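You operate a simulated robot arm through the tools that you are given. There is no shell and no other tool. Be economical: measure what you need, move in short steps, check, and stop when the job is done.

Carry out the task below with a simulated two-armed robot. There is one attempt and no reset: what you move stays moved.

JOB
Take the 60 A grey relay from the left bench table and leave it on top of the green cube there. Stack the test block labelled "3 mA" from the right bench table on top of the test block marked "7 mA". Put the grey block on the number forty table patch away on the top shelf of the meter rack. Fetch the booklet from the right bench table and set it on the number forty-two table patch. Take the grey small meter from the black tray and leave it on the orange batch tray. Stack the box labelled "screws" from the top of the packing table on top of the box labelled "caps". Take the blue module on the top of the packing table and put it away on the top of the workbench. Pull the cable cupboard door open. Do these in any order. Set down upright: grey block.

The check looks at the end state, three seconds after you hand in, the way a careful person would. Anything else that was tipped, shoved, dropped, spilled or broken makes it a failure. Lids that push on must go on centred and level and be pressed home; caps that screw on are set level and turned clockwise until they are tight.

ROBOT AND FRAMES
Two 7-joint arms with fingered hands on one trunk, on a base that drives. Base frame: it is fixed to the floor where the robot stands at the start and does not move with it; the origin is under the middle of the robot, x ahead of it, y to its left, z up; the surface under the hand at the start is at about z = 66. Readings come in cm, degrees, newtons and seconds.
The left shoulder is at the start at [4, 14.6, 108], the right one opposite. With the tool pointing down near the work surface each hand reaches from about 26 to 70 cm from the robot's upright axis, wherever it stands, measured 20 degrees to its own side. Places, roughly: blue module [-225, -150, 75]; booklet [50, -275, 75]; cable cupboard door [-190, 180, 40]; green cube [50, -50, 75]; grey block (6x6x8 cm) [40, -250, 70]; grey relay [50, 0, 75]; number forty-two table patch (29x18 cm) [44, -328, 66]; orange batch tray [-225, -125, 75]; small blue box, small red box, small yellow box [-200, -125, 75]; small meter [-225, -375, 25]; test block [50, -200, 75]; top of the workbench [-230, 320, 80]; top shelf of the meter rack [-230, -10, 130]. Payload 4 kg a hand.
Tool frame (each hand has its own): the origin (TCP) lies between the finger pads and is the grasp point; the fingertips stand 2.6 cm ahead of it; z points along the fingers, y is the line along which they close. Largest opening 14.8 cm; the body of the gripper starts 7.3 cm behind the TCP. The gripper is a hand of 3 fingers: y runs from the thumb to the fingers, the wrist lies at [0, 0, -22.4] in the tool frame, and closing takes about 1.5 s.
Orientation is that of the tool frame in the base frame, as a unit quaternion [w, x, y, z]. With the fingers straight down and closing along the base's y, the tool's x points along the base's -x, its y along +y and its z along -z.

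CONTROLS
- The arms move only by the tool step_arm. It takes "left_increments", "right_increments" or both (then of equal length, played together; a hand with none holds still); each is a list of rows, each an object (a shift or turn left out is 0, a gripper value left out holds the last) with "linear": the shift along the tool's x, y, z in cm, a list of three; "turn": the turn, a rotation vector about the tool's x, y, z in degrees, a list of three. In form: [{"linear": [x, y, z], "turn": [ax, ay, az]}, ...]. A call has 1 to 8 rows; each row is the pose to reach, as a shift and turn from the pose commanded when the call began, along the tool's axes at that moment. "left_jaw" and "right_jaw" are, for a hand that has rows, the finger opening in cm, from 0 to 14.8, set as the call begins (left out, the last holds). A row lasts 0.2 s, in which the tool goes at most 5 cm and 8.6 degrees; a call with a longer step from one row to the next is refused whole, and so is a gripper value outside its range. A pose out of reach is approached as far as the arm can. The call stops where the force on the tool passes 40 N (or 10 N more than at its start, if that is more) or the arm is blocked; 0.2 s more then pass. Each finger travels about 10.8 cm/s and halts on what it meets, pressing with about 23 N; the grip force reading is that of the motor and also rises with nothing between the fingers. The clock runs only during rows and for 0.2 s after the last one: add rows that repeat a pose to give the fingers time. It gives the time, the measured TCP pose, the force on the tool (base axes), the opening and the grip force at its end, in the units of the frame above (readings bear some noise), with the torque about the TCP (base axes, N m) and any sound that the robot's microphone picked up, and new pictures: "show" is both (left out), scene, wrist or none (wrist: the cameras of the hands that moved).
- Cameras (640 x 400 px; columns grow to the right, rows downward): "scene" is now at [9.72, -3.14, 129.57]; the picture's right is [-0.37, -0.93, 0.00], its down [-0.64, 0.25, -0.72] and it looks along [0.67, -0.27, -0.69] (base axes); focal length 273 px, centre (320, 200). "left" rides on the left gripper at [-6.8, -3.9, -9] in its tool frame; the picture's right is [0.50, -0.87, 0.00], its down [0.65, 0.38, -0.65] and it looks along [0.57, 0.33, 0.76] (tool axes); focal length 222 px, centre (320, 200). "right" rides on the right gripper at [6.8, -3.9, -9] in its tool frame; the picture's right is [0.50, 0.87, 0.00], its down [-0.66, 0.38, -0.65] and it looks along [-0.57, 0.33, 0.76] (tool axes); focal length 222 px, centre (320, 200). There is no depth. A picture from a camera that has moved, and an enlarged one, comes with that camera's place and axes in the base frame and with its lens.
- raise_lower(by): slides the trunk up (or, below 0, down) by that many cm; the arms and the scene camera ride with it, the base frame stays. It gives what a move gives, with no picture.
- roll_base(legs): drives the robot by 1 to 6 legs, each [ahead, left, turn to the left] in cm, cm and degrees, along the robot's own axes; the way and the turn of a leg run together, so that a leg with both is an arc; at most 150 cm and 180 degrees a leg. The arms and the cameras ride along, it lands a little off, and it stops where it bumps. It gives what a move gives, and a new picture of the scene camera.
- move_fingers(finger1, finger2, thumb_bend, hand): sets how far each is bent, from 0 (flat) to 1 (curled in); at 0.3 the hand is open as for a grip, at 0.7 the pads meet at the TCP. One left out holds its place. A second passes; each finger stops where it meets its share of the squeeze, and holds until it gets a number again. A gripper value or a shape takes the hand back. It gives what a move gives, with no picture; readings hold the bend of each and the force on the fingers (four entries, about 0 where the hand has none), thumb and palm.
- hand_shape(shape, hand): the hand has 3 fingers and takes this shape, open, in about a second: jaw (thumb against the fingers, like two jaws); tri (thumb and two fingers); tip (a fingertip pinch); poke (one finger out to press); point (the index stretched); flat (the hand flat); cup (the hand cupped); fist (a fist). The gripper value then closes the fingers along that shape, each until it touches; the sizes above hold for jaw. It gives what a move gives, with no picture.
- turn_head(pan, tilt): turns the head with the scene camera to pan (to the left, within 86 degrees either way) and tilt (down, from -29 to 69), counted from straight ahead of the robot. It gives what a move gives, and a new picture of the scene camera.
- zoom(camera, box): a new picture of the part [left, top, right, bottom] of that camera's present view, enlarged. No time passes.
- job_done(): hands the job in; it is judged then, once.

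Go step by step. Nothing tells you exact positions but the pictures and the camera data: compare them with the known pose of the tool, close in by small moves and look again before you grip or let go. The budget is 217 turns and 260 pictures, counting those below and the enlarged ones. Unless the task says otherwise, let go and move clear before handing in.

The tools are called after "Call:" by a JSON object that holds its "op" and its "data". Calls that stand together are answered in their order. step_arm: Moves the arms, as the interface text tells. Its arguments: {"type":"object","properties":{"left_increments":{"type":"array","items":{"type":"object","properties":{"linear":{"type":"array","items":{"type":"number"}},"turn":{"type":"array","items":{"type":"number"}}}}},"left_jaw":{"type":"number"},"right_increments":{"type":"array","items":{"type":"object","properties":{"linear":{"type":"array","items":{"type":"number"}},"turn":{"type":"array","items":{"type":"number"}}}}},"right_jaw":{"type":"number"},"show":{"type":"string","enum":["both","scene","wrist","none"]}},"required":[]} The other tools are called the same way: raise_lower (by) slides the trunk up or down; hand_shape (shape, hand) gives the hand a shape; move_fingers (finger1, finger2, thumb_bend, hand) moves the fingers one by one; roll_base (legs) drives the base; turn_head (pan, tilt) turns the head that bears the scene camera; zoom (camera, box) takes an enlarged picture of a part of a camera's view; job_done () hands the job in.

At the start:

```text
clock: 0.0
left_tool_pos: [48.25, 13.54, 92.93]
left_tool_rot: [-0.001, -0.001, 1.0, 0.001]
left_wrist_force: [0.3, -0.8, -0.4]
left_torque: [0.01, 0.01, 0.01]
left_width: 14.79
left_finger_force: 0.0
left_shape: jaw
left_bend: [0.3, 0.3, 0.3]
left_finger forces: [0.0, 0.1, 0.0, 0.0, 0.0, 0.0]
right_tool_pos: [47.29, -39.71, 96.9]
right_tool_rot: [0.0, 0.001, 1.0, 0.0]
right_wrist_force: [0.1, 0.4, 0.7]
right_torque: [0.0, 0.03, -0.04]
right_width: 14.81
right_finger_force: 0.1
right_shape: jaw
right_bend: [0.3, 0.3, 0.3]
right_finger forces: [0.0, 0.1, 0.0, 0.0, 0.1, 0.0]
trunk travel left (down, up): [-25.0, 25.6]
robot x, y, heading: [0.12, -0.16, 0.2]
head pan, tilt: [-21.7, 43.6]
```

scene: 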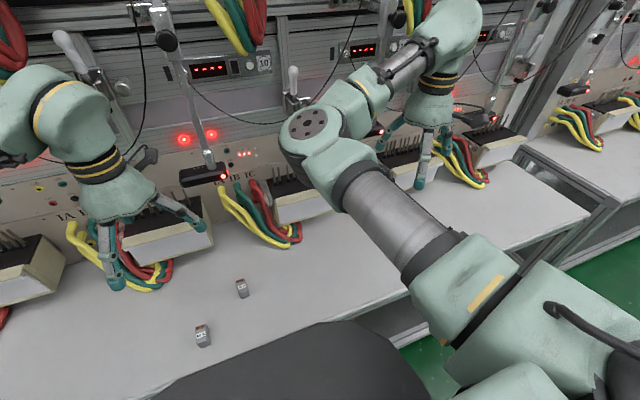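
right: 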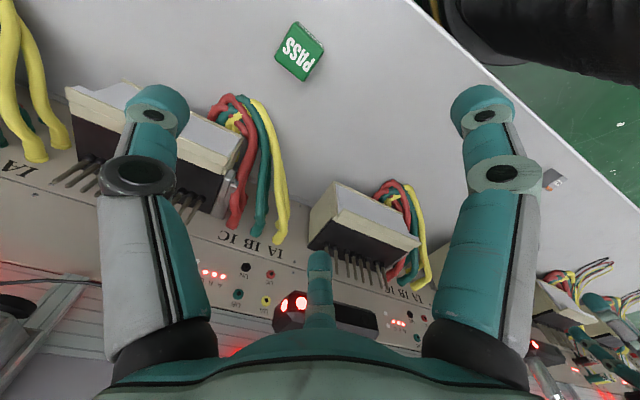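
left: 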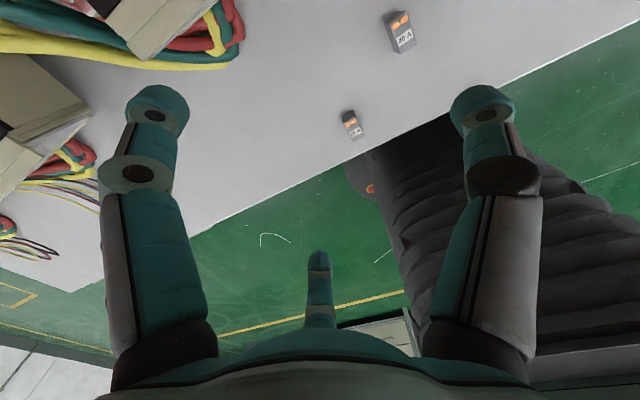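

I see two small grey relays on the bench near [48,2] and [40,12], and a green PASS cube to the right. I'll enlarge the labels first.

Call:
{"op": "zoom", "data": {"camera": "left", "box": [320, 0, 440, 150]}}

Call:
{"op": "zoom", "data": {"camera": "scene", "box": [180, 260, 280, 360]}}

Call:
{"op": "turn_head", "data": {"pan": -50, "tilt": 40}}

```text
2.67 times, centred on (380, 75) of left
camera zoom: at [54.93, 9.7, 101.98], right [-0.5, -0.87, 0.0], down [-0.66, 0.38, 0.65], along [-0.57, 0.33, -0.76], focal length 592 px, centre (160, 533)
```

zoom: 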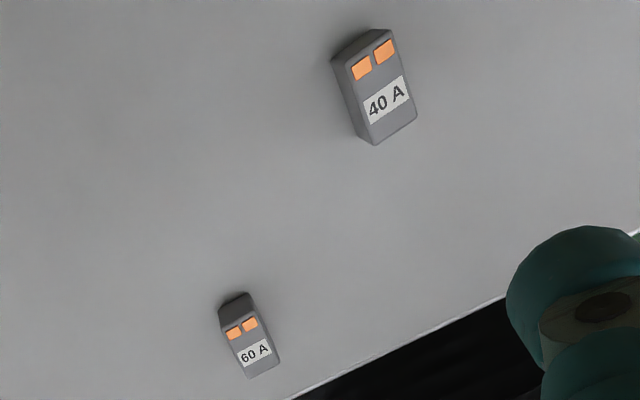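

```text
4.00 times, centred on (230, 310) of scene
camera zoom: at [9.72, -3.14, 129.57], right [-0.37, -0.93, 0.0], down [-0.64, 0.25, -0.72], along [0.67, -0.27, -0.69], focal length 1093 px, centre (680, -240)
```

zoom: 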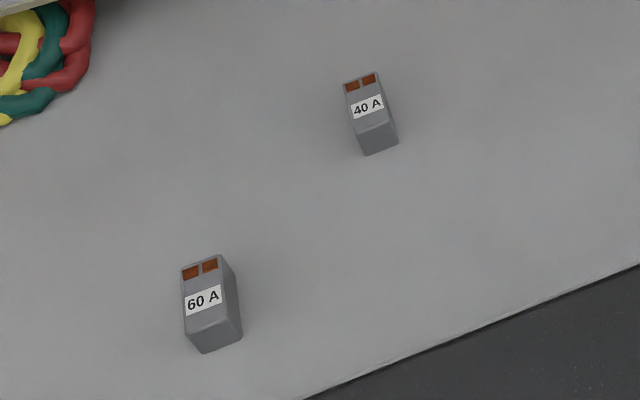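

```text
clock: 0.9
left_tool_pos: [48.29, 13.53, 93.13]
left_tool_rot: [0.0, -0.001, 1.0, 0.0]
left_wrist_force: [0.4, -0.4, 0.5]
left_torque: [-0.03, -0.02, 0.02]
left_width: 14.77
left_finger_force: 0.1
left_shape: jaw
left_bend: [0.3, 0.3, 0.3]
left_finger forces: [0.0, 0.0, 0.1, 0.0, 0.0, 0.0]
right_tool_pos: [47.19, -39.81, 96.88]
right_tool_rot: [0.0, 0.0, 1.0, 0.0]
right_wrist_force: [-0.1, 0.0, 0.3]
right_torque: [0.0, -0.01, -0.02]
right_width: 14.79
right_finger_force: 0.1
right_shape: jaw
right_bend: [0.3, 0.3, 0.3]
right_finger forces: [0.0, 0.0, 0.0, 0.0, 0.1, 0.0]
trunk travel left (down, up): [-25.0, 25.6]
robot x, y, heading: [0.05, 0.08, 0.2]
head pan, tilt: [-50.0, 40.0]
camera scene: at [7.53, -6.59, 130.1], right [-0.77, -0.64, 0.0], down [-0.41, 0.49, -0.77], along [0.49, -0.59, -0.64], focal length 273 px, centre (320, 200)
```

scene: 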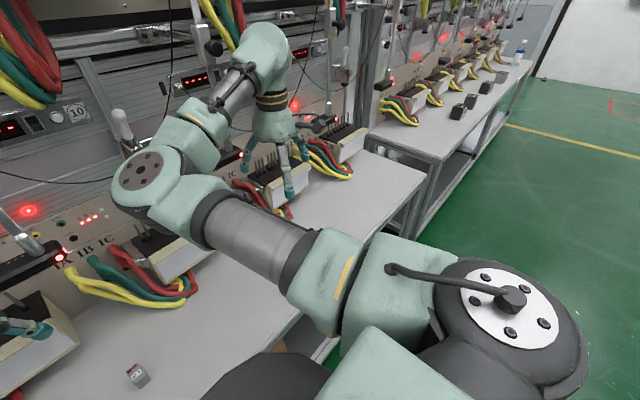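

The 60 A relay is at about [40, 12], its long side along x, so the left hand can close along y as it is. I'll bring it above and look.

Call:
{"op": "step_arm", "data": {"left_increments": [{"linear": [3, -0.5, 3]}, {"linear": [6, -1, 6]}, {"linear": [8.3, -1.3, 9]}, {"linear": [8.3, -1.3, 12]}, {"linear": [8.3, -1.3, 12]}], "left_jaw": 8, "show": "wrist"}}

Call:
{"op": "turn_head", "data": {"pan": 0, "tilt": 55}}

```text
clock: 2.1
left_tool_pos: [39.89, 12.18, 81.06]
left_tool_rot: [0.0, -0.001, 1.0, 0.0]
left_wrist_force: [0.6, 0.4, -0.5]
left_torque: [0.0, 0.04, 0.0]
left_width: 8.05
left_finger_force: 0.1
left_shape: jaw
left_bend: [0.34, 0.34, 0.7]
left_finger forces: [0.1, 0.0, 0.0, 0.0, 0.0, 0.0]
right_tool_pos: [47.12, -39.74, 96.85]
right_tool_rot: [0.0, 0.0, 1.0, 0.0]
right_wrist_force: [-0.6, 0.3, -0.5]
right_torque: [0.0, 0.02, 0.0]
right_width: 14.8
right_finger_force: 0.0
right_shape: jaw
right_bend: [0.3, 0.3, 0.3]
right_finger forces: [0.0, 0.0, 0.1, 0.0, 0.1, 0.1]
trunk travel left (down, up): [-25.0, 25.6]
robot x, y, heading: [-0.23, 0.67, 0.2]
head pan, tilt: [-50.0, 40.0]
camera left: at [46.63, 8.38, 90.05], right [-0.5, -0.87, 0.0], down [-0.66, 0.38, 0.65], along [-0.57, 0.33, -0.76], focal length 222 px, centre (320, 200)
```

left: 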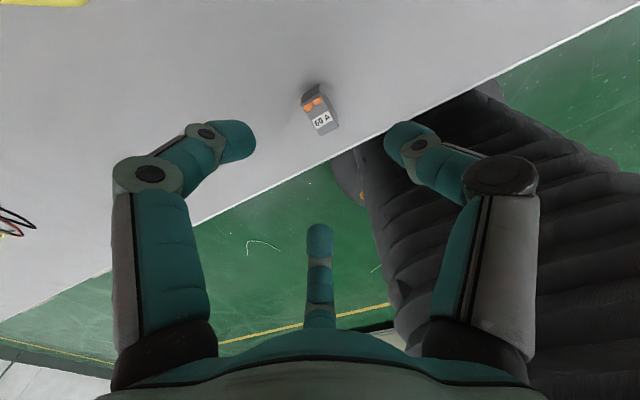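

```text
clock: 3.3
left_tool_pos: [39.98, 12.19, 81.06]
left_tool_rot: [0.0, 0.0, 1.0, 0.0]
left_wrist_force: [-0.2, 1.5, -0.3]
left_torque: [0.01, -0.01, 0.01]
left_width: 8.06
left_finger_force: 0.1
left_shape: jaw
left_bend: [0.34, 0.34, 0.7]
left_finger forces: [0.0, 0.1, 0.0, 0.0, 0.0, 0.1]
right_tool_pos: [47.22, -39.78, 96.91]
right_tool_rot: [0.0, 0.0, 1.0, 0.001]
right_wrist_force: [0.1, 0.4, -0.3]
right_torque: [0.0, 0.02, 0.02]
right_width: 14.81
right_finger_force: 0.1
right_shape: jaw
right_bend: [0.3, 0.3, 0.3]
right_finger forces: [0.0, 0.0, 0.0, 0.1, 0.1, 0.0]
trunk travel left (down, up): [-25.0, 25.6]
robot x, y, heading: [0.0, -0.03, -0.0]
head pan, tilt: [0.0, 55.0]
camera scene: at [9.27, -0.1, 128.03], right [0.0, -1.0, 0.0], down [-0.82, 0.0, -0.57], along [0.57, 0.0, -0.82], focal length 273 px, centre (320, 200)
```

scene: 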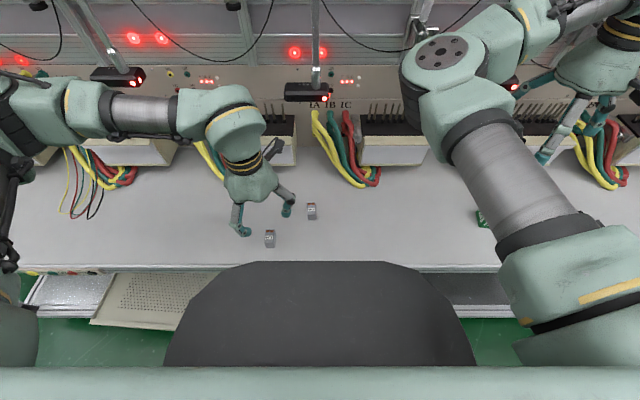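

The relay sits under the hand as computed. I'll enlarge it to judge its height before going down.

Call:
{"op": "zoom", "data": {"camera": "left", "box": [280, 75, 360, 145]}}

Call:
{"op": "zoom", "data": {"camera": "scene", "box": [220, 180, 340, 260]}}

```text
5.71 times, centred on (320, 110) of left
camera zoom: at [46.66, 8.39, 90.05], right [-0.5, -0.87, 0.0], down [-0.66, 0.38, 0.65], along [-0.57, 0.33, -0.76], focal length 1269 px, centre (320, 714)
```

zoom: 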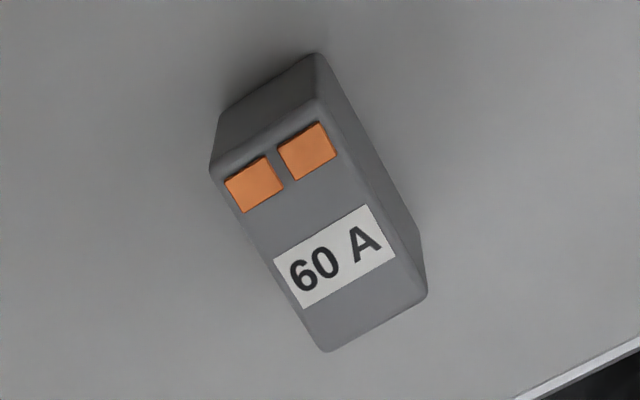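

```text
5.00 times, centred on (280, 220) of scene
camera zoom: at [9.27, -0.1, 128.03], right [0.0, -1.0, 0.0], down [-0.82, 0.0, -0.57], along [0.57, 0.0, -0.82], focal length 1366 px, centre (520, 100)
```

zoom: 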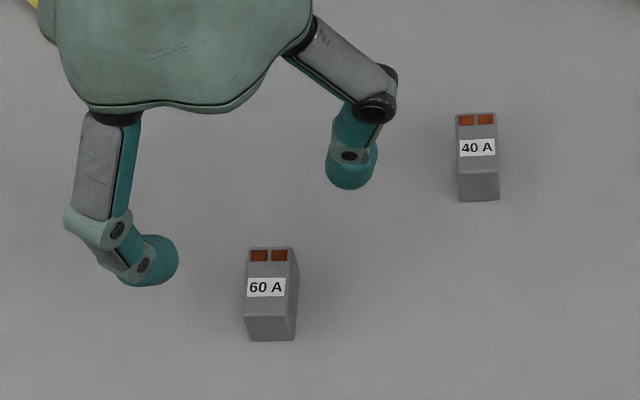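

The relay is about 3.8×2.2×3 cm with its top near z = 69. I'll go down and grip.

Call:
{"op": "step_arm", "data": {"left_increments": [{"linear": [0.2, 0, 4]}, {"linear": [0.2, 0, 8]}, {"linear": [0.2, 0, 10.5]}, {"linear": [0.2, 0, 12.3]}, {"linear": [0.2, 0, 12.3]}], "left_jaw": 6, "show": "both"}}

```text
clock: 4.5
left_tool_pos: [39.65, 12.15, 68.71]
left_tool_rot: [0.001, 0.0, 1.0, -0.001]
left_wrist_force: [-0.5, -0.9, 5.3]
left_torque: [0.09, 0.06, 0.04]
left_width: 6.06
left_finger_force: 0.0
left_shape: jaw
left_bend: [0.77, 0.77, 0.7]
left_finger forces: [1.5, 3.1, 0.0, 0.0, 0.1, 0.0]
right_tool_pos: [47.31, -39.81, 96.84]
right_tool_rot: [0.0, 0.0, 1.0, 0.0]
right_wrist_force: [0.2, -0.5, 0.0]
right_torque: [0.04, 0.0, 0.03]
right_width: 14.78
right_finger_force: 0.1
right_shape: jaw
right_bend: [0.3, 0.3, 0.3]
right_finger forces: [0.1, 0.0, 0.1, 0.0, 0.1, 0.1]
trunk travel left (down, up): [-25.0, 25.6]
robot x, y, heading: [-0.07, -0.28, -0.1]
head pan, tilt: [0.0, 55.0]
camera scene: at [9.22, -0.1, 128.04], right [0.0, -1.0, 0.0], down [-0.82, 0.0, -0.57], along [0.57, 0.0, -0.82], focal length 273 px, centre (320, 200)
camera left: at [46.33, 8.3, 77.7], right [-0.5, -0.87, 0.0], down [-0.66, 0.38, 0.65], along [-0.57, 0.33, -0.76], focal length 222 px, centre (320, 200)
```

scene: 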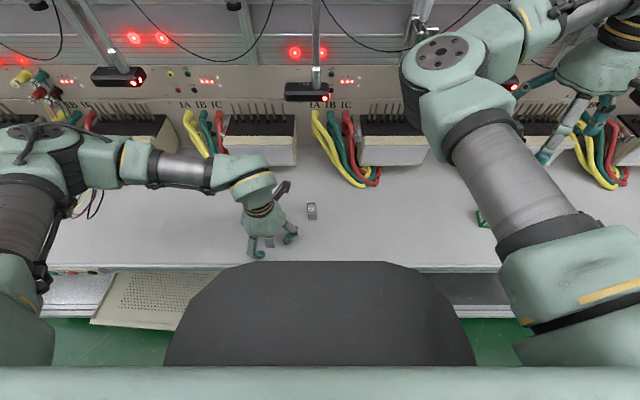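
left: 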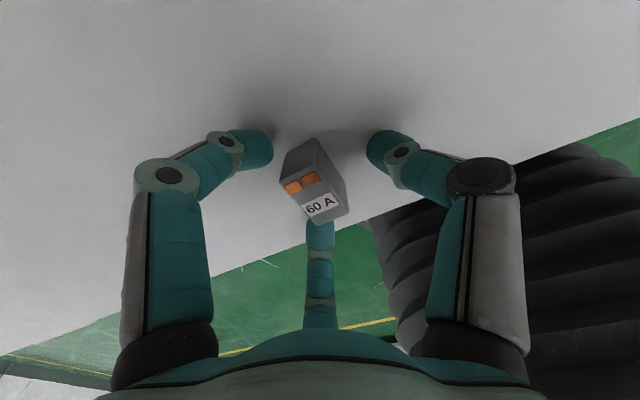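

The fingertips are touching the table lightly, so I'll rise a few mm and close.

Call:
{"op": "step_arm", "data": {"left_increments": [{"linear": [0, 0, -0.4]}, {"linear": [0, 0, -0.4]}], "left_jaw": 6, "show": "none"}}

Call:
{"op": "step_arm", "data": {"left_increments": [{}, {}, {}, {}, {}, {}, {}, {}], "left_jaw": 0, "show": "wrist"}}

```text
clock: 5.1
left_tool_pos: [39.58, 12.15, 69.12]
left_tool_rot: [0.0, 0.0, 1.0, 0.0]
left_wrist_force: [0.2, 0.0, -0.3]
left_torque: [-0.01, -0.01, 0.04]
left_width: 6.04
left_finger_force: 0.1
left_shape: jaw
left_bend: [0.77, 0.77, 0.7]
left_finger forces: [0.0, 0.1, 0.1, 0.0, 0.1, 0.0]
right_tool_pos: [47.23, -39.84, 96.95]
right_tool_rot: [0.001, 0.0, 1.0, 0.0]
right_wrist_force: [-0.9, 0.1, 0.5]
right_torque: [-0.02, -0.01, -0.03]
right_width: 14.8
right_finger_force: 0.0
right_shape: jaw
right_bend: [0.3, 0.3, 0.3]
right_finger forces: [0.1, 0.1, 0.1, 0.0, 0.1, 0.1]
trunk travel left (down, up): [-25.0, 25.6]
robot x, y, heading: [0.05, 0.2, -0.0]
head pan, tilt: [0.0, 55.0]
```

```text
clock: 6.9
left_tool_pos: [39.68, 12.2, 69.07]
left_tool_rot: [-0.001, 0.0, 1.0, 0.0]
left_wrist_force: [0.9, -0.3, -0.5]
left_torque: [0.0, 0.01, -0.03]
left_width: 2.33
left_finger_force: 22.6
left_shape: jaw
left_bend: [0.77, 0.76, 0.7]
left_finger forces: [16.9, 17.8, 0.1, 0.0, 23.5, 0.0]
right_tool_pos: [47.28, -39.86, 96.85]
right_tool_rot: [-0.001, -0.001, 1.0, 0.0]
right_wrist_force: [0.6, -0.2, 0.4]
right_torque: [0.0, -0.02, 0.03]
right_width: 14.81
right_finger_force: 0.1
right_shape: jaw
right_bend: [0.3, 0.3, 0.3]
right_finger forces: [0.0, 0.0, 0.0, 0.1, 0.1, 0.0]
trunk travel left (down, up): [-25.0, 25.6]
robot x, y, heading: [-0.17, 0.01, 0.0]
head pan, tilt: [0.0, 55.0]
camera left: at [46.4, 8.29, 78.05], right [-0.5, -0.87, 0.0], down [-0.66, 0.38, 0.65], along [-0.57, 0.33, -0.76], focal length 222 px, centre (320, 200)
```

left: 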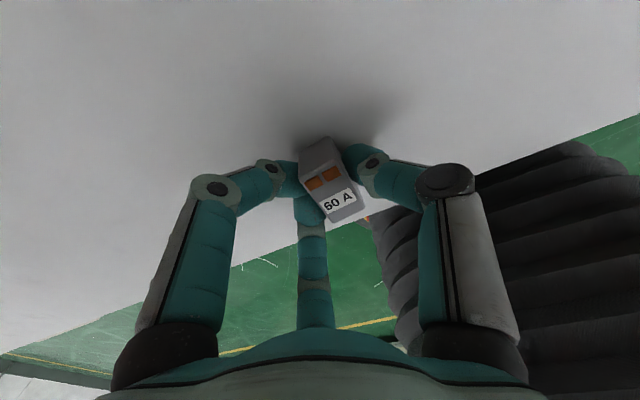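

Gripped at 2.3 cm width. I'll lift it, then drive the base 38 cm to the right toward the green cube.

Call:
{"op": "step_arm", "data": {"left_increments": [{"linear": [0, 0, -4]}, {"linear": [0, 0, -8]}, {"linear": [0, 0, -12]}, {"linear": [0, 0, -16]}, {"linear": [0, 0, -20]}], "show": "none"}}

Call:
{"op": "roll_base", "data": {"legs": [[0, -38, 0]]}}

Call:
{"op": "turn_head", "data": {"pan": 0, "tilt": 50}}

```text
clock: 8.1
left_tool_pos: [39.57, 12.09, 89.3]
left_tool_rot: [0.001, -0.001, 1.0, 0.001]
left_wrist_force: [0.9, -0.4, 0.3]
left_torque: [0.01, 0.02, 0.01]
left_width: 2.34
left_finger_force: 23.1
left_shape: jaw
left_bend: [0.77, 0.76, 0.7]
left_finger forces: [0.1, 18.4, 0.0, 0.0, 23.4, 0.0]
right_tool_pos: [47.27, -39.76, 96.78]
right_tool_rot: [-0.001, 0.0, 1.0, -0.001]
right_wrist_force: [0.1, -0.4, -0.6]
right_torque: [0.0, 0.04, -0.02]
right_width: 14.78
right_finger_force: 0.0
right_shape: jaw
right_bend: [0.3, 0.3, 0.3]
right_finger forces: [0.0, 0.1, 0.1, 0.0, 0.0, 0.0]
trunk travel left (down, up): [-25.0, 25.6]
robot x, y, heading: [-0.08, 0.03, -0.2]
head pan, tilt: [0.0, 55.0]
```

```text
clock: 10.5
left_tool_pos: [39.69, -25.63, 89.28]
left_tool_rot: [0.001, -0.005, 1.0, 0.0]
left_wrist_force: [-0.3, -0.3, -0.8]
left_torque: [-0.02, 0.01, 0.04]
left_width: 2.31
left_finger_force: 23.2
left_shape: jaw
left_bend: [0.77, 0.76, 0.7]
left_finger forces: [0.0, 18.3, 0.1, 0.0, 23.6, 0.0]
right_tool_pos: [47.74, -77.58, 96.77]
right_tool_rot: [0.001, -0.003, 1.0, 0.0]
right_wrist_force: [-1.1, -0.5, 0.2]
right_torque: [-0.02, 0.0, -0.01]
right_width: 14.79
right_finger_force: 0.0
right_shape: jaw
right_bend: [0.3, 0.3, 0.3]
right_finger forces: [0.1, 0.0, 0.1, 0.1, 0.0, 0.1]
trunk travel left (down, up): [-25.0, 25.6]
robot x, y, heading: [0.05, -38.1, 0.3]
head pan, tilt: [0.0, 55.0]
camera scene: at [9.41, -38.13, 128.03], right [0.01, -1.0, 0.0], down [-0.82, -0.01, -0.57], along [0.57, 0.0, -0.82], focal length 273 px, centre (320, 200)
```

scene: 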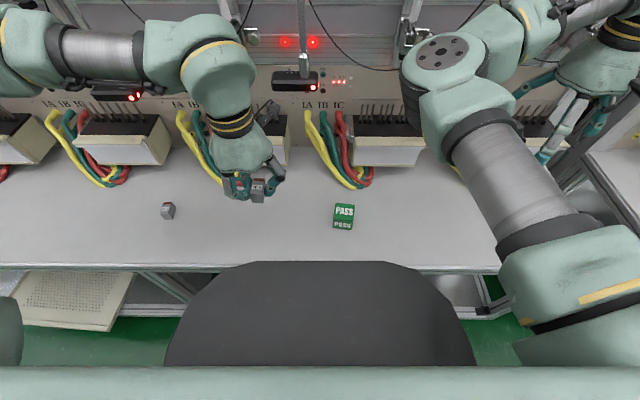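

```text
clock: 11.2
left_tool_pos: [39.6, -25.69, 89.12]
left_tool_rot: [0.0, -0.005, 1.0, 0.0]
left_wrist_force: [-0.1, 1.0, -0.2]
left_torque: [-0.01, -0.01, -0.02]
left_width: 2.33
left_finger_force: 22.8
left_shape: jaw
left_bend: [0.77, 0.76, 0.7]
left_finger forces: [0.0, 18.3, 0.0, 0.0, 23.6, 0.0]
right_tool_pos: [47.73, -77.56, 96.85]
right_tool_rot: [-0.001, -0.003, 1.0, 0.0]
right_wrist_force: [1.1, 0.0, -0.2]
right_torque: [-0.01, -0.01, 0.0]
right_width: 14.79
right_finger_force: 0.1
right_shape: jaw
right_bend: [0.3, 0.3, 0.3]
right_finger forces: [0.0, 0.0, 0.1, 0.0, 0.0, 0.0]
trunk travel left (down, up): [-25.0, 25.6]
robot x, y, heading: [0.81, -38.29, 0.6]
head pan, tilt: [0.0, 50.0]
camera scene: at [9.9, -38.15, 128.68], right [0.01, -1.0, 0.0], down [-0.77, -0.01, -0.64], along [0.64, 0.01, -0.77], focal length 273 px, centre (320, 200)
```

scene: 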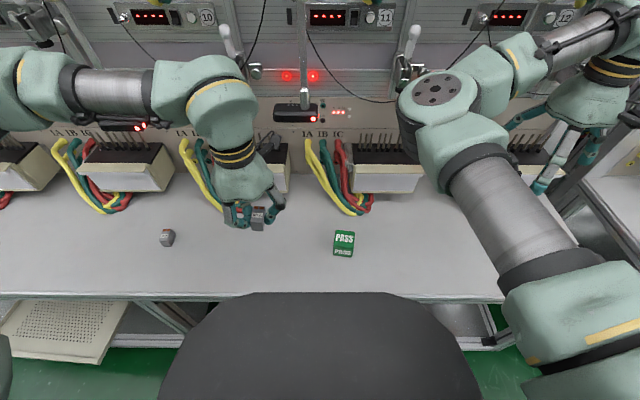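

The cube is in clear view now. I'll enlarge it to get its top and height.

Call:
{"op": "zoom", "data": {"camera": "scene", "box": [220, 190, 380, 290]}}

```text
4.00 times, centred on (300, 240) of scene
camera zoom: at [9.9, -38.15, 128.68], right [0.01, -1.0, 0.0], down [-0.77, -0.01, -0.64], along [0.64, 0.01, -0.77], focal length 1093 px, centre (400, 40)
```

zoom: 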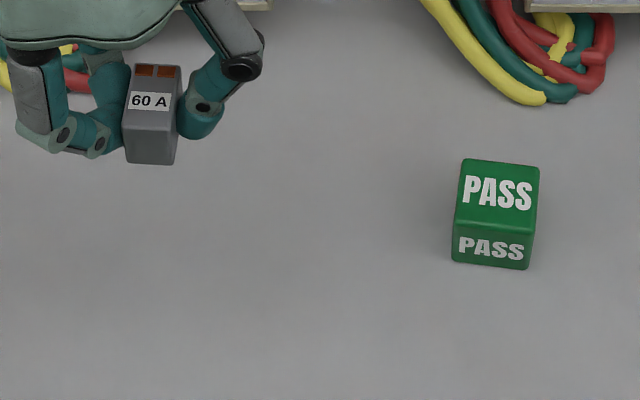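

The cube is 4.5 cm with its top at about [46, −43.7, 70.4]. I'll carry the relay above it and look before lowering.

Call:
{"op": "step_arm", "data": {"left_increments": [{"linear": [-1.5, -4.5, 0]}, {"linear": [-3, -9, 0]}, {"linear": [-4.5, -13.5, 0]}, {"linear": [-6.2, -18, 0]}, {"linear": [-6.2, -18, 4]}, {"linear": [-6.2, -18, 8]}, {"linear": [-6.2, -18, 12]}, {"linear": [-6.2, -18, 12]}], "show": "both"}}

Call:
{"op": "zoom", "data": {"camera": "scene", "box": [260, 180, 420, 280]}}

```text
clock: 13.0
left_tool_pos: [46.0, -43.6, 76.88]
left_tool_rot: [0.0, -0.004, 1.0, 0.0]
left_wrist_force: [0.2, 0.3, -0.3]
left_torque: [0.01, 0.01, -0.02]
left_width: 2.29
left_finger_force: 23.2
left_shape: jaw
left_bend: [0.77, 0.76, 0.7]
left_finger forces: [0.1, 0.0, 0.0, 0.1, 23.4, 0.0]
right_tool_pos: [47.64, -77.63, 96.79]
right_tool_rot: [0.0, -0.004, 1.0, 0.0]
right_wrist_force: [0.2, 0.5, -0.1]
right_torque: [0.05, -0.02, -0.02]
right_width: 14.79
right_finger_force: 0.1
right_shape: jaw
right_bend: [0.3, 0.3, 0.3]
right_finger forces: [0.0, 0.1, 0.1, 0.0, 0.0, 0.1]
trunk travel left (down, up): [-25.0, 25.6]
robot x, y, heading: [-0.1, -38.14, 0.5]
head pan, tilt: [0.0, 50.0]
camera scene: at [9.87, -38.11, 128.69], right [0.01, -1.0, 0.0], down [-0.77, -0.01, -0.64], along [0.64, 0.0, -0.77], focal length 273 px, centre (320, 200)
camera left: at [52.76, -47.37, 85.99], right [-0.49, -0.87, 0.0], down [-0.66, 0.37, 0.65], along [-0.57, 0.32, -0.76], focal length 222 px, centre (320, 200)
```

scene: 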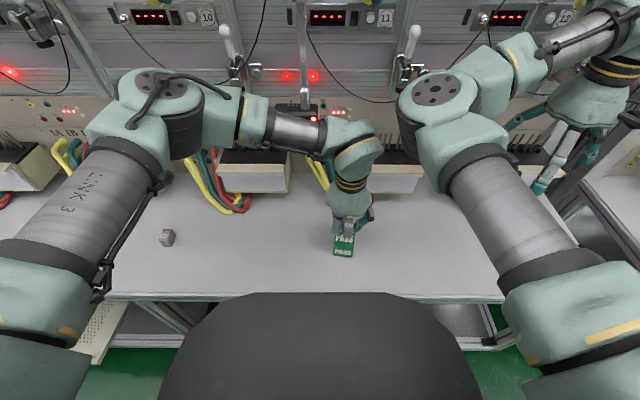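
left: 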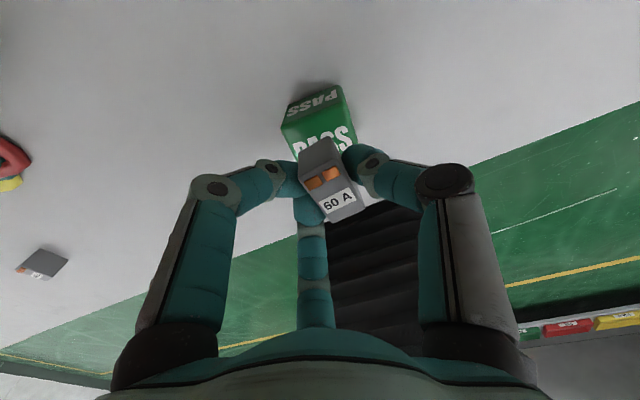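

```text
4.00 times, centred on (340, 230) of scene
camera zoom: at [9.87, -38.11, 128.69], right [0.01, -1.0, 0.0], down [-0.77, -0.01, -0.64], along [0.64, 0.0, -0.77], focal length 1093 px, centre (240, 80)
```

zoom: 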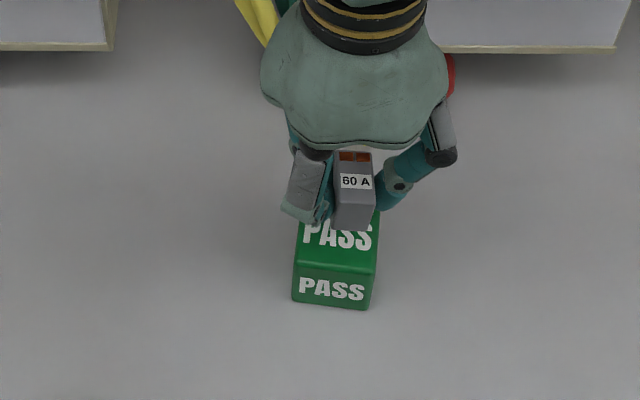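

The relay hangs about 0.7 cm to the right of the cube's middle. I'll correct that and lower it almost to contact.

Call:
{"op": "step_arm", "data": {"left_increments": [{"linear": [0.3, 0.6, 0]}, {"linear": [0.3, 0.6, 1.5]}, {"linear": [0.3, 0.6, 2.6]}, {"linear": [0.3, 0.6, 3.1]}, {"linear": [0.3, 0.6, 3.1]}], "show": "wrist"}}

Call:
{"op": "zoom", "data": {"camera": "scene", "box": [300, 200, 380, 270]}}

```text
clock: 14.2
left_tool_pos: [45.77, -43.13, 74.18]
left_tool_rot: [0.0, -0.003, 1.0, 0.0]
left_wrist_force: [0.7, 0.7, -0.7]
left_torque: [-0.02, -0.01, 0.0]
left_width: 2.33
left_finger_force: 22.6
left_shape: jaw
left_bend: [0.77, 0.76, 0.7]
left_finger forces: [0.0, 0.1, 0.0, 0.1, 23.5, 0.0]
right_tool_pos: [47.64, -77.52, 96.87]
right_tool_rot: [0.0, -0.005, 1.0, 0.0]
right_wrist_force: [-0.7, 0.0, -0.4]
right_torque: [0.01, -0.05, 0.0]
right_width: 14.79
right_finger_force: 0.2
right_shape: jaw
right_bend: [0.3, 0.3, 0.3]
right_finger forces: [0.0, 0.0, 0.1, 0.1, 0.0, 0.0]
trunk travel left (down, up): [-25.0, 25.6]
robot x, y, heading: [0.05, -38.22, 0.5]
head pan, tilt: [0.0, 50.0]
camera left: at [52.5, -46.82, 83.05], right [-0.49, -0.87, 0.0], down [-0.66, 0.37, 0.65], along [-0.57, 0.32, -0.76], focal length 222 px, centre (320, 200)
```

left: 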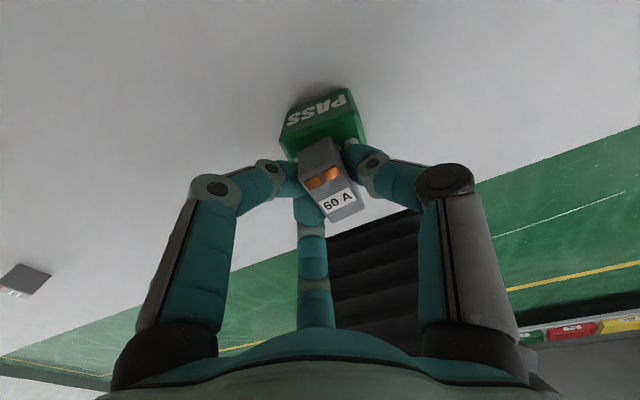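

```text
5.71 times, centred on (340, 235) of scene
camera zoom: at [9.91, -38.13, 128.68], right [0.01, -1.0, 0.0], down [-0.77, -0.01, -0.64], along [0.64, 0.0, -0.77], focal length 1561 px, centre (206, 0)
```

zoom: 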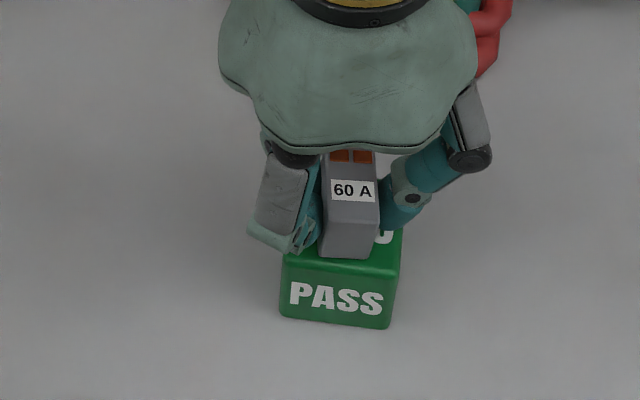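

It's centred on the cube. I'll lower the last few millimetres.

Call:
{"op": "step_arm", "data": {"left_increments": [{"linear": [0, 0, 0.3]}, {"linear": [0, 0, 0.6]}, {"linear": [0, 0, 0.6]}], "show": "none"}}

Call:
{"op": "zoom", "data": {"camera": "scene", "box": [300, 200, 380, 270]}}

```text
clock: 15.0
left_tool_pos: [45.81, -43.11, 73.68]
left_tool_rot: [0.001, -0.005, 1.0, -0.001]
left_wrist_force: [1.9, 1.4, 20.9]
left_torque: [-0.32, -0.06, 0.0]
left_width: 2.38
left_finger_force: 23.2
left_shape: jaw
left_bend: [0.77, 0.76, 0.71]
left_finger forces: [24.0, 24.5, 0.0, 0.0, 28.7, 0.0]
right_tool_pos: [47.56, -77.44, 96.94]
right_tool_rot: [0.001, -0.003, 1.0, 0.0]
right_wrist_force: [-0.7, 0.2, 0.4]
right_torque: [0.02, 0.01, -0.01]
right_width: 14.78
right_finger_force: 0.1
right_shape: jaw
right_bend: [0.3, 0.3, 0.3]
right_finger forces: [0.0, 0.0, 0.0, 0.0, 0.0, 0.0]
trunk travel left (down, up): [-25.0, 25.6]
robot x, y, heading: [0.48, -38.31, 0.2]
head pan, tilt: [0.0, 50.0]
```

```text
5.71 times, centred on (340, 235) of scene
camera zoom: at [9.73, -38.09, 128.71], right [0.01, -1.0, 0.0], down [-0.77, -0.01, -0.64], along [0.64, 0.0, -0.77], focal length 1561 px, centre (206, 0)
```

zoom: 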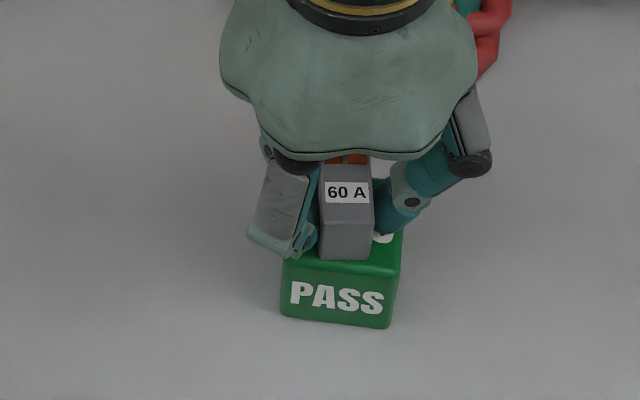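

It's in contact at 21 N. I'll ease off slightly, open, then rise.

Call:
{"op": "step_arm", "data": {"left_increments": [{"linear": [0, 0, -0.2]}, {"linear": [0, 0, -0.2]}], "show": "none"}}

Call:
{"op": "step_arm", "data": {"left_increments": [{}, {}, {}, {}], "left_jaw": 6, "show": "none"}}

Call:
{"op": "step_arm", "data": {"left_increments": [{"linear": [0, 0, -2]}, {"linear": [0, 0, -6]}, {"linear": [0, 0, -10]}, {"linear": [0, 0, -14]}, {"linear": [0, 0, -18]}], "show": "scene"}}

Call:
{"op": "zoom", "data": {"camera": "scene", "box": [300, 200, 380, 270]}}

```text
clock: 15.6
left_tool_pos: [45.77, -43.07, 73.69]
left_tool_rot: [0.001, -0.005, 1.0, 0.0]
left_wrist_force: [4.6, -0.8, 16.2]
left_torque: [-0.33, -0.08, 0.07]
left_width: 2.36
left_finger_force: 23.4
left_shape: jaw
left_bend: [0.77, 0.76, 0.71]
left_finger forces: [23.0, 23.4, 0.0, 0.0, 28.7, 0.0]
right_tool_pos: [47.53, -77.58, 96.97]
right_tool_rot: [0.001, -0.005, 1.0, 0.0]
right_wrist_force: [0.0, 0.1, 0.8]
right_torque: [-0.01, -0.04, 0.01]
right_width: 14.78
right_finger_force: 0.1
right_shape: jaw
right_bend: [0.3, 0.3, 0.3]
right_finger forces: [0.1, 0.0, 0.1, 0.0, 0.1, 0.0]
trunk travel left (down, up): [-25.0, 25.6]
robot x, y, heading: [0.34, -38.25, 0.1]
head pan, tilt: [0.0, 50.0]
```

```text
clock: 16.6
left_tool_pos: [45.65, -43.01, 73.64]
left_tool_rot: [-0.001, -0.005, 1.0, 0.0]
left_wrist_force: [0.5, -0.4, -0.3]
left_torque: [0.0, -0.02, 0.01]
left_width: 5.96
left_finger_force: 0.0
left_shape: jaw
left_bend: [0.77, 0.77, 0.7]
left_finger forces: [0.1, 0.0, 0.0, 0.0, 0.0, 0.0]
right_tool_pos: [47.62, -77.61, 96.95]
right_tool_rot: [0.0, -0.003, 1.0, 0.0]
right_wrist_force: [-0.4, -0.3, -0.6]
right_torque: [-0.01, 0.0, 0.01]
right_width: 14.78
right_finger_force: 0.1
right_shape: jaw
right_bend: [0.3, 0.3, 0.3]
right_finger forces: [0.0, 0.0, 0.0, 0.0, 0.1, 0.1]
trunk travel left (down, up): [-25.0, 25.6]
robot x, y, heading: [-0.12, -38.26, 0.4]
head pan, tilt: [0.0, 50.0]
```

```text
clock: 17.8
left_tool_pos: [45.7, -42.9, 91.81]
left_tool_rot: [0.0, -0.004, 1.0, 0.0]
left_wrist_force: [-0.2, -1.0, 1.4]
left_torque: [0.0, -0.04, -0.01]
left_width: 5.95
left_finger_force: 0.0
left_shape: jaw
left_bend: [0.77, 0.77, 0.7]
left_finger forces: [0.1, 0.0, 0.0, 0.0, 0.0, 0.0]
right_tool_pos: [47.56, -77.7, 96.8]
right_tool_rot: [0.0, -0.003, 1.0, -0.001]
right_wrist_force: [-0.3, -0.8, 0.4]
right_torque: [-0.01, -0.01, 0.01]
right_width: 14.78
right_finger_force: 0.1
right_shape: jaw
right_bend: [0.3, 0.3, 0.3]
right_finger forces: [0.0, 0.0, 0.0, 0.0, 0.1, 0.0]
trunk travel left (down, up): [-25.0, 25.6]
robot x, y, heading: [-0.02, -38.37, 0.5]
head pan, tilt: [0.0, 50.0]
camera scene: at [9.82, -38.13, 128.69], right [0.01, -1.0, 0.0], down [-0.77, -0.01, -0.64], along [0.64, 0.0, -0.77], focal length 273 px, centre (320, 200)
```

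scene: 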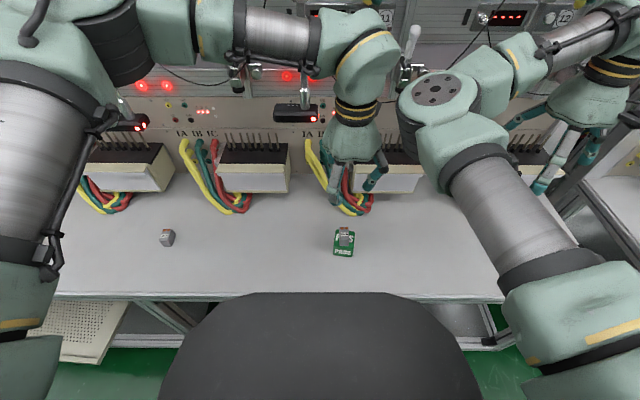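

```text
5.71 times, centred on (340, 235) of scene
camera zoom: at [9.82, -38.13, 128.69], right [0.01, -1.0, 0.0], down [-0.77, -0.01, -0.64], along [0.64, 0.0, -0.77], focal length 1561 px, centre (206, 0)
```

zoom: 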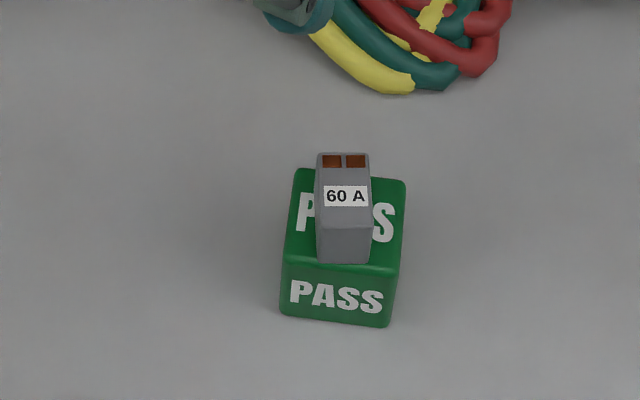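

The relay rests well on the cube. Next I'll back off and drive along to the right bench table, then look there.

Call:
{"op": "roll_base", "data": {"legs": [[-35, 0, 0], [0, -80, 0], [0, -90, 0]]}}

Call:
{"op": "turn_head", "data": {"pan": -20, "tilt": 38}}

```text
clock: 28.2
left_tool_pos: [10.11, -212.39, 91.69]
left_tool_rot: [0.0, 0.0, 1.0, 0.0]
left_wrist_force: [0.0, -0.5, 0.8]
left_torque: [-0.02, 0.02, 0.01]
left_width: 5.95
left_finger_force: 0.1
left_shape: jaw
left_bend: [0.77, 0.77, 0.7]
left_finger forces: [0.1, 0.0, 0.0, 0.0, 0.1, 0.0]
right_tool_pos: [11.69, -247.08, 96.93]
right_tool_rot: [0.0, 0.0, 1.0, 0.0]
right_wrist_force: [0.6, -0.4, 0.1]
right_torque: [0.01, -0.03, 0.01]
right_width: 14.8
right_finger_force: 0.1
right_shape: jaw
right_bend: [0.3, 0.3, 0.3]
right_finger forces: [0.0, 0.1, 0.1, 0.1, 0.0, 0.0]
trunk travel left (down, up): [-25.0, 25.6]
robot x, y, heading: [-35.53, -207.5, 0.2]
head pan, tilt: [0.0, 50.0]
camera scene: at [-25.68, -207.38, 128.68], right [0.0, -1.0, 0.0], down [-0.77, 0.0, -0.64], along [0.64, 0.0, -0.77], focal length 273 px, centre (320, 200)
```

scene: 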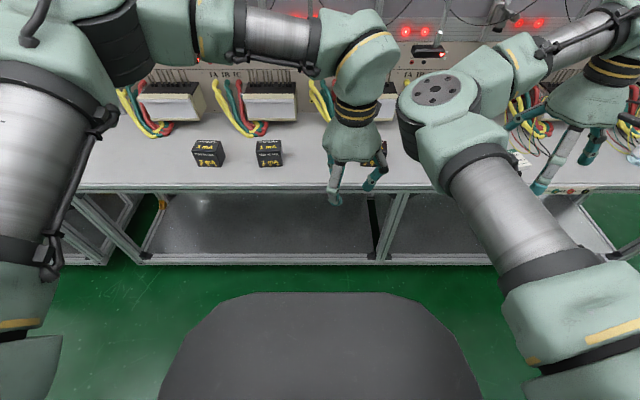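

```text
clock: 29.1
left_tool_pos: [10.14, -212.51, 91.68]
left_tool_rot: [0.001, 0.0, 1.0, 0.001]
left_wrist_force: [1.0, 0.2, 0.7]
left_torque: [-0.01, 0.0, 0.01]
left_width: 5.95
left_finger_force: 0.0
left_shape: jaw
left_bend: [0.77, 0.77, 0.7]
left_finger forces: [0.1, 0.0, 0.0, 0.0, 0.0, 0.0]
right_tool_pos: [11.79, -247.03, 96.87]
right_tool_rot: [0.0, 0.0, 1.0, -0.001]
right_wrist_force: [-0.4, 0.0, -0.3]
right_torque: [-0.02, 0.03, -0.02]
right_width: 14.81
right_finger_force: 0.1
right_shape: jaw
right_bend: [0.3, 0.3, 0.3]
right_finger forces: [0.1, 0.0, 0.1, 0.0, 0.1, 0.0]
trunk travel left (down, up): [-25.0, 25.6]
robot x, y, heading: [-35.45, -207.33, 0.1]
head pan, tilt: [-20.0, 38.0]
camera scene: at [-25.27, -210.3, 130.4], right [-0.34, -0.94, 0.0], down [-0.58, 0.21, -0.79], along [0.74, -0.27, -0.62], focal length 273 px, centre (320, 200)
```

scene: 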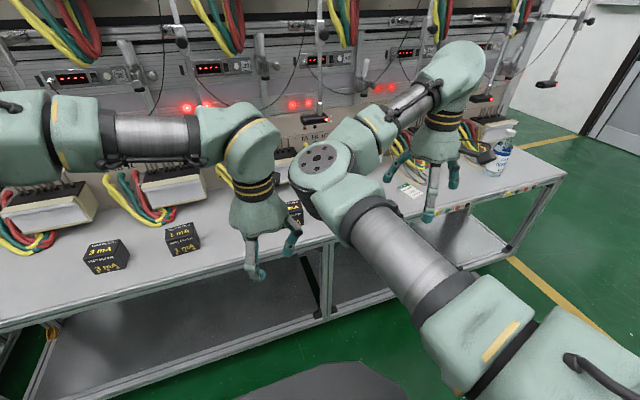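

Three black test blocks are on the bench, one of them behind the left hand. I'll enlarge the labels.

Call:
{"op": "zoom", "data": {"camera": "scene", "box": [70, 180, 310, 300]}}

```text
2.67 times, centred on (190, 240) of scene
camera zoom: at [-25.27, -210.3, 130.4], right [-0.34, -0.94, 0.0], down [-0.58, 0.21, -0.79], along [0.74, -0.27, -0.62], focal length 728 px, centre (667, 93)
```

zoom: 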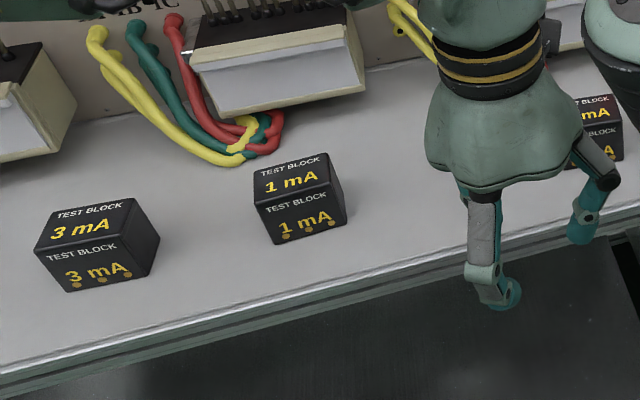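

The 3 mA block is at about [44, −170] and the 7 mA one should be near [45, −227]. I'll drive to in front of the first and check from closer.

Call:
{"op": "roll_base", "data": {"legs": [[0, 22, 0], [33, 0, 0]]}}

Call:
{"op": "turn_head", "data": {"pan": 0, "tilt": 50}}

```text
clock: 32.6
left_tool_pos: [44.0, -190.5, 91.82]
left_tool_rot: [0.001, -0.001, 1.0, 0.0]
left_wrist_force: [0.1, 0.2, 0.2]
left_torque: [0.02, 0.03, -0.02]
left_width: 5.95
left_finger_force: 0.1
left_shape: jaw
left_bend: [0.77, 0.77, 0.7]
left_finger forces: [0.0, 0.1, 0.1, 0.0, 0.1, 0.0]
right_tool_pos: [45.5, -225.18, 96.87]
right_tool_rot: [0.0, 0.0, 1.0, 0.001]
right_wrist_force: [0.6, 0.3, -1.4]
right_torque: [0.03, -0.01, 0.0]
right_width: 14.78
right_finger_force: 0.0
right_shape: jaw
right_bend: [0.3, 0.3, 0.3]
right_finger forces: [0.0, 0.0, 0.0, 0.0, 0.0, 0.1]
trunk travel left (down, up): [-25.0, 25.6]
robot x, y, heading: [-1.75, -185.09, -0.0]
head pan, tilt: [-20.0, 38.0]
camera scene: at [8.44, -188.4, 130.4], right [-0.34, -0.94, 0.0], down [-0.58, 0.21, -0.79], along [0.74, -0.27, -0.62], focal length 273 px, centre (320, 200)
```

scene: 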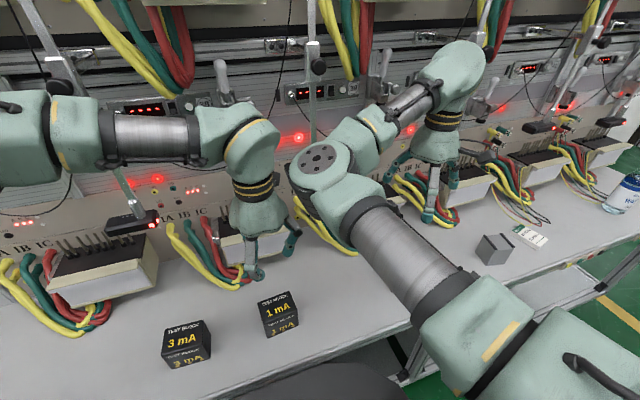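

```text
clock: 33.4
left_tool_pos: [43.88, -190.43, 91.82]
left_tool_rot: [0.0, 0.0, 1.0, 0.0]
left_wrist_force: [0.4, -0.5, -0.2]
left_torque: [0.03, -0.01, 0.01]
left_width: 5.96
left_finger_force: 0.1
left_shape: jaw
left_bend: [0.77, 0.77, 0.7]
left_finger forces: [0.1, 0.0, 0.0, 0.1, 0.1, 0.0]
right_tool_pos: [45.45, -225.13, 96.86]
right_tool_rot: [0.0, 0.0, 1.0, -0.001]
right_wrist_force: [-0.8, 0.7, -0.7]
right_torque: [0.01, -0.02, 0.0]
right_width: 14.79
right_finger_force: 0.0
right_shape: jaw
right_bend: [0.3, 0.3, 0.3]
right_finger forces: [0.0, 0.0, 0.1, 0.0, 0.1, 0.1]
trunk travel left (down, up): [-25.0, 25.6]
robot x, y, heading: [-2.14, -185.54, 0.0]
head pan, tilt: [0.0, 50.0]
camera scene: at [8.0, -185.46, 128.69], right [0.0, -1.0, 0.0], down [-0.77, 0.0, -0.64], along [0.64, 0.0, -0.77], focal length 273 px, centre (320, 200)
```

scene: 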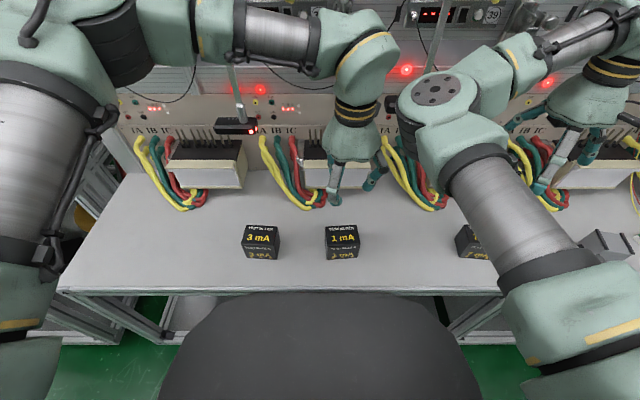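

Call:
{"op": "zoom", "data": {"camera": "scene", "box": [220, 200, 380, 300]}}

Call:
{"op": "zoom", "data": {"camera": "right", "box": [0, 0, 640, 400]}}

```text
4.00 times, centred on (300, 250) of scene
camera zoom: at [8.0, -185.46, 128.69], right [0.0, -1.0, 0.0], down [-0.77, 0.0, -0.64], along [0.64, 0.0, -0.77], focal length 1093 px, centre (400, 0)
```

zoom: 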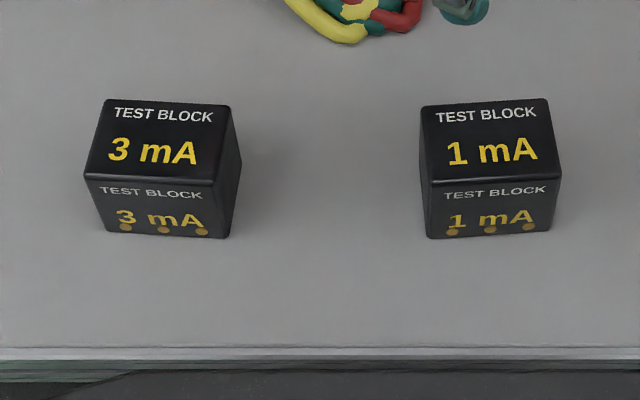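

```text
1.00 times, centred on (320, 200) of right (not enlarged: the box is as wide or as high as the picture)
camera zoom: at [38.79, -229.07, 105.92], right [-0.5, 0.87, 0.0], down [0.66, 0.38, 0.65], along [0.57, 0.33, -0.76], focal length 222 px, centre (320, 200)
```

zoom: 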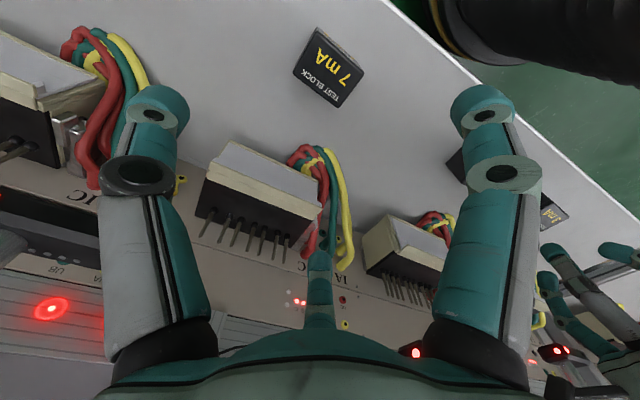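

The blocks are about 7.5×5.5×6.8 cm: 3 mA at [43.8, −170.9] and 7 mA at [43.5, −224.9], both turned about −5°. I'll put the left hand above the 3 mA block.

Call:
{"op": "step_arm", "data": {"left_increments": [{"linear": [0, 4.8, 0]}, {"linear": [0, 9.7, 0]}, {"linear": [0, 14.5, 0], "turn": [0, 0, 3]}, {"linear": [0, 19.4, 0], "turn": [0, 0, 5]}, {"linear": [0, 19.4, 5], "turn": [0, 0, 5]}, {"linear": [0, 19.4, 9], "turn": [0, 0, 5]}, {"linear": [0, 19.4, 9], "turn": [0, 0, 5]}], "left_jaw": 14, "show": "both"}}

```text
clock: 35.0
left_tool_pos: [43.77, -171.18, 82.76]
left_tool_rot: [0.002, 0.044, 0.999, 0.0]
left_wrist_force: [-0.4, 0.2, 0.3]
left_torque: [0.0, 0.0, 0.02]
left_width: 13.99
left_finger_force: 0.1
left_shape: jaw
left_bend: [0.26, 0.26, 0.29]
left_finger forces: [0.1, 0.0, 0.0, 0.0, 0.1, 0.0]
right_tool_pos: [45.48, -225.11, 96.8]
right_tool_rot: [0.0, 0.001, 1.0, -0.001]
right_wrist_force: [0.4, 0.3, -0.3]
right_torque: [0.0, 0.01, 0.03]
right_width: 14.8
right_finger_force: 0.1
right_shape: jaw
right_bend: [0.3, 0.3, 0.3]
right_finger forces: [0.0, 0.0, 0.1, 0.0, 0.0, 0.0]
trunk travel left (down, up): [-25.0, 25.6]
robot x, y, heading: [-1.71, -185.72, 0.2]
head pan, tilt: [0.0, 50.0]
camera scene: at [7.97, -185.46, 128.69], right [0.0, -1.0, 0.0], down [-0.77, 0.0, -0.64], along [0.64, 0.0, -0.77], focal length 273 px, centre (320, 200)
camera left: at [50.06, -175.64, 91.73], right [-0.57, -0.82, 0.0], down [-0.62, 0.43, 0.65], along [-0.54, 0.37, -0.76], focal length 222 px, centre (320, 200)
```

scene: 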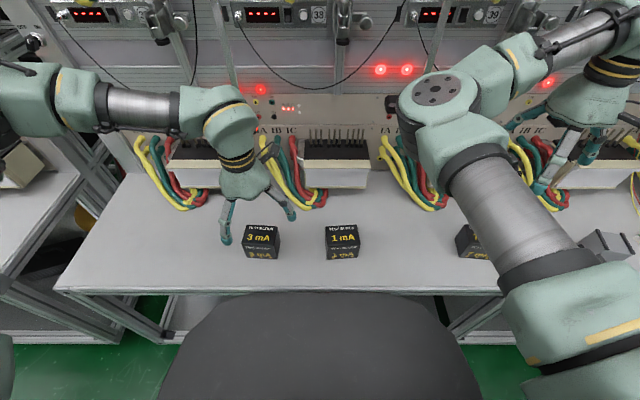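
left: 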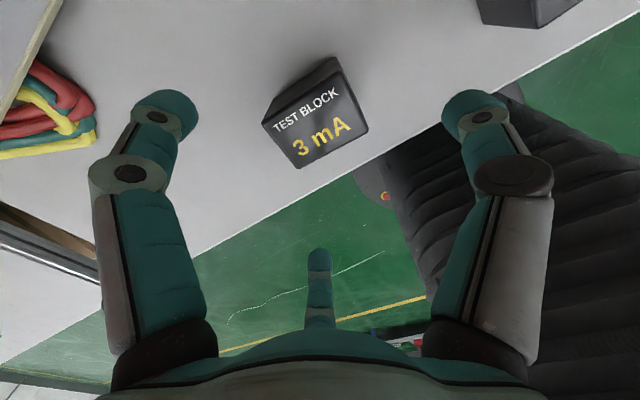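

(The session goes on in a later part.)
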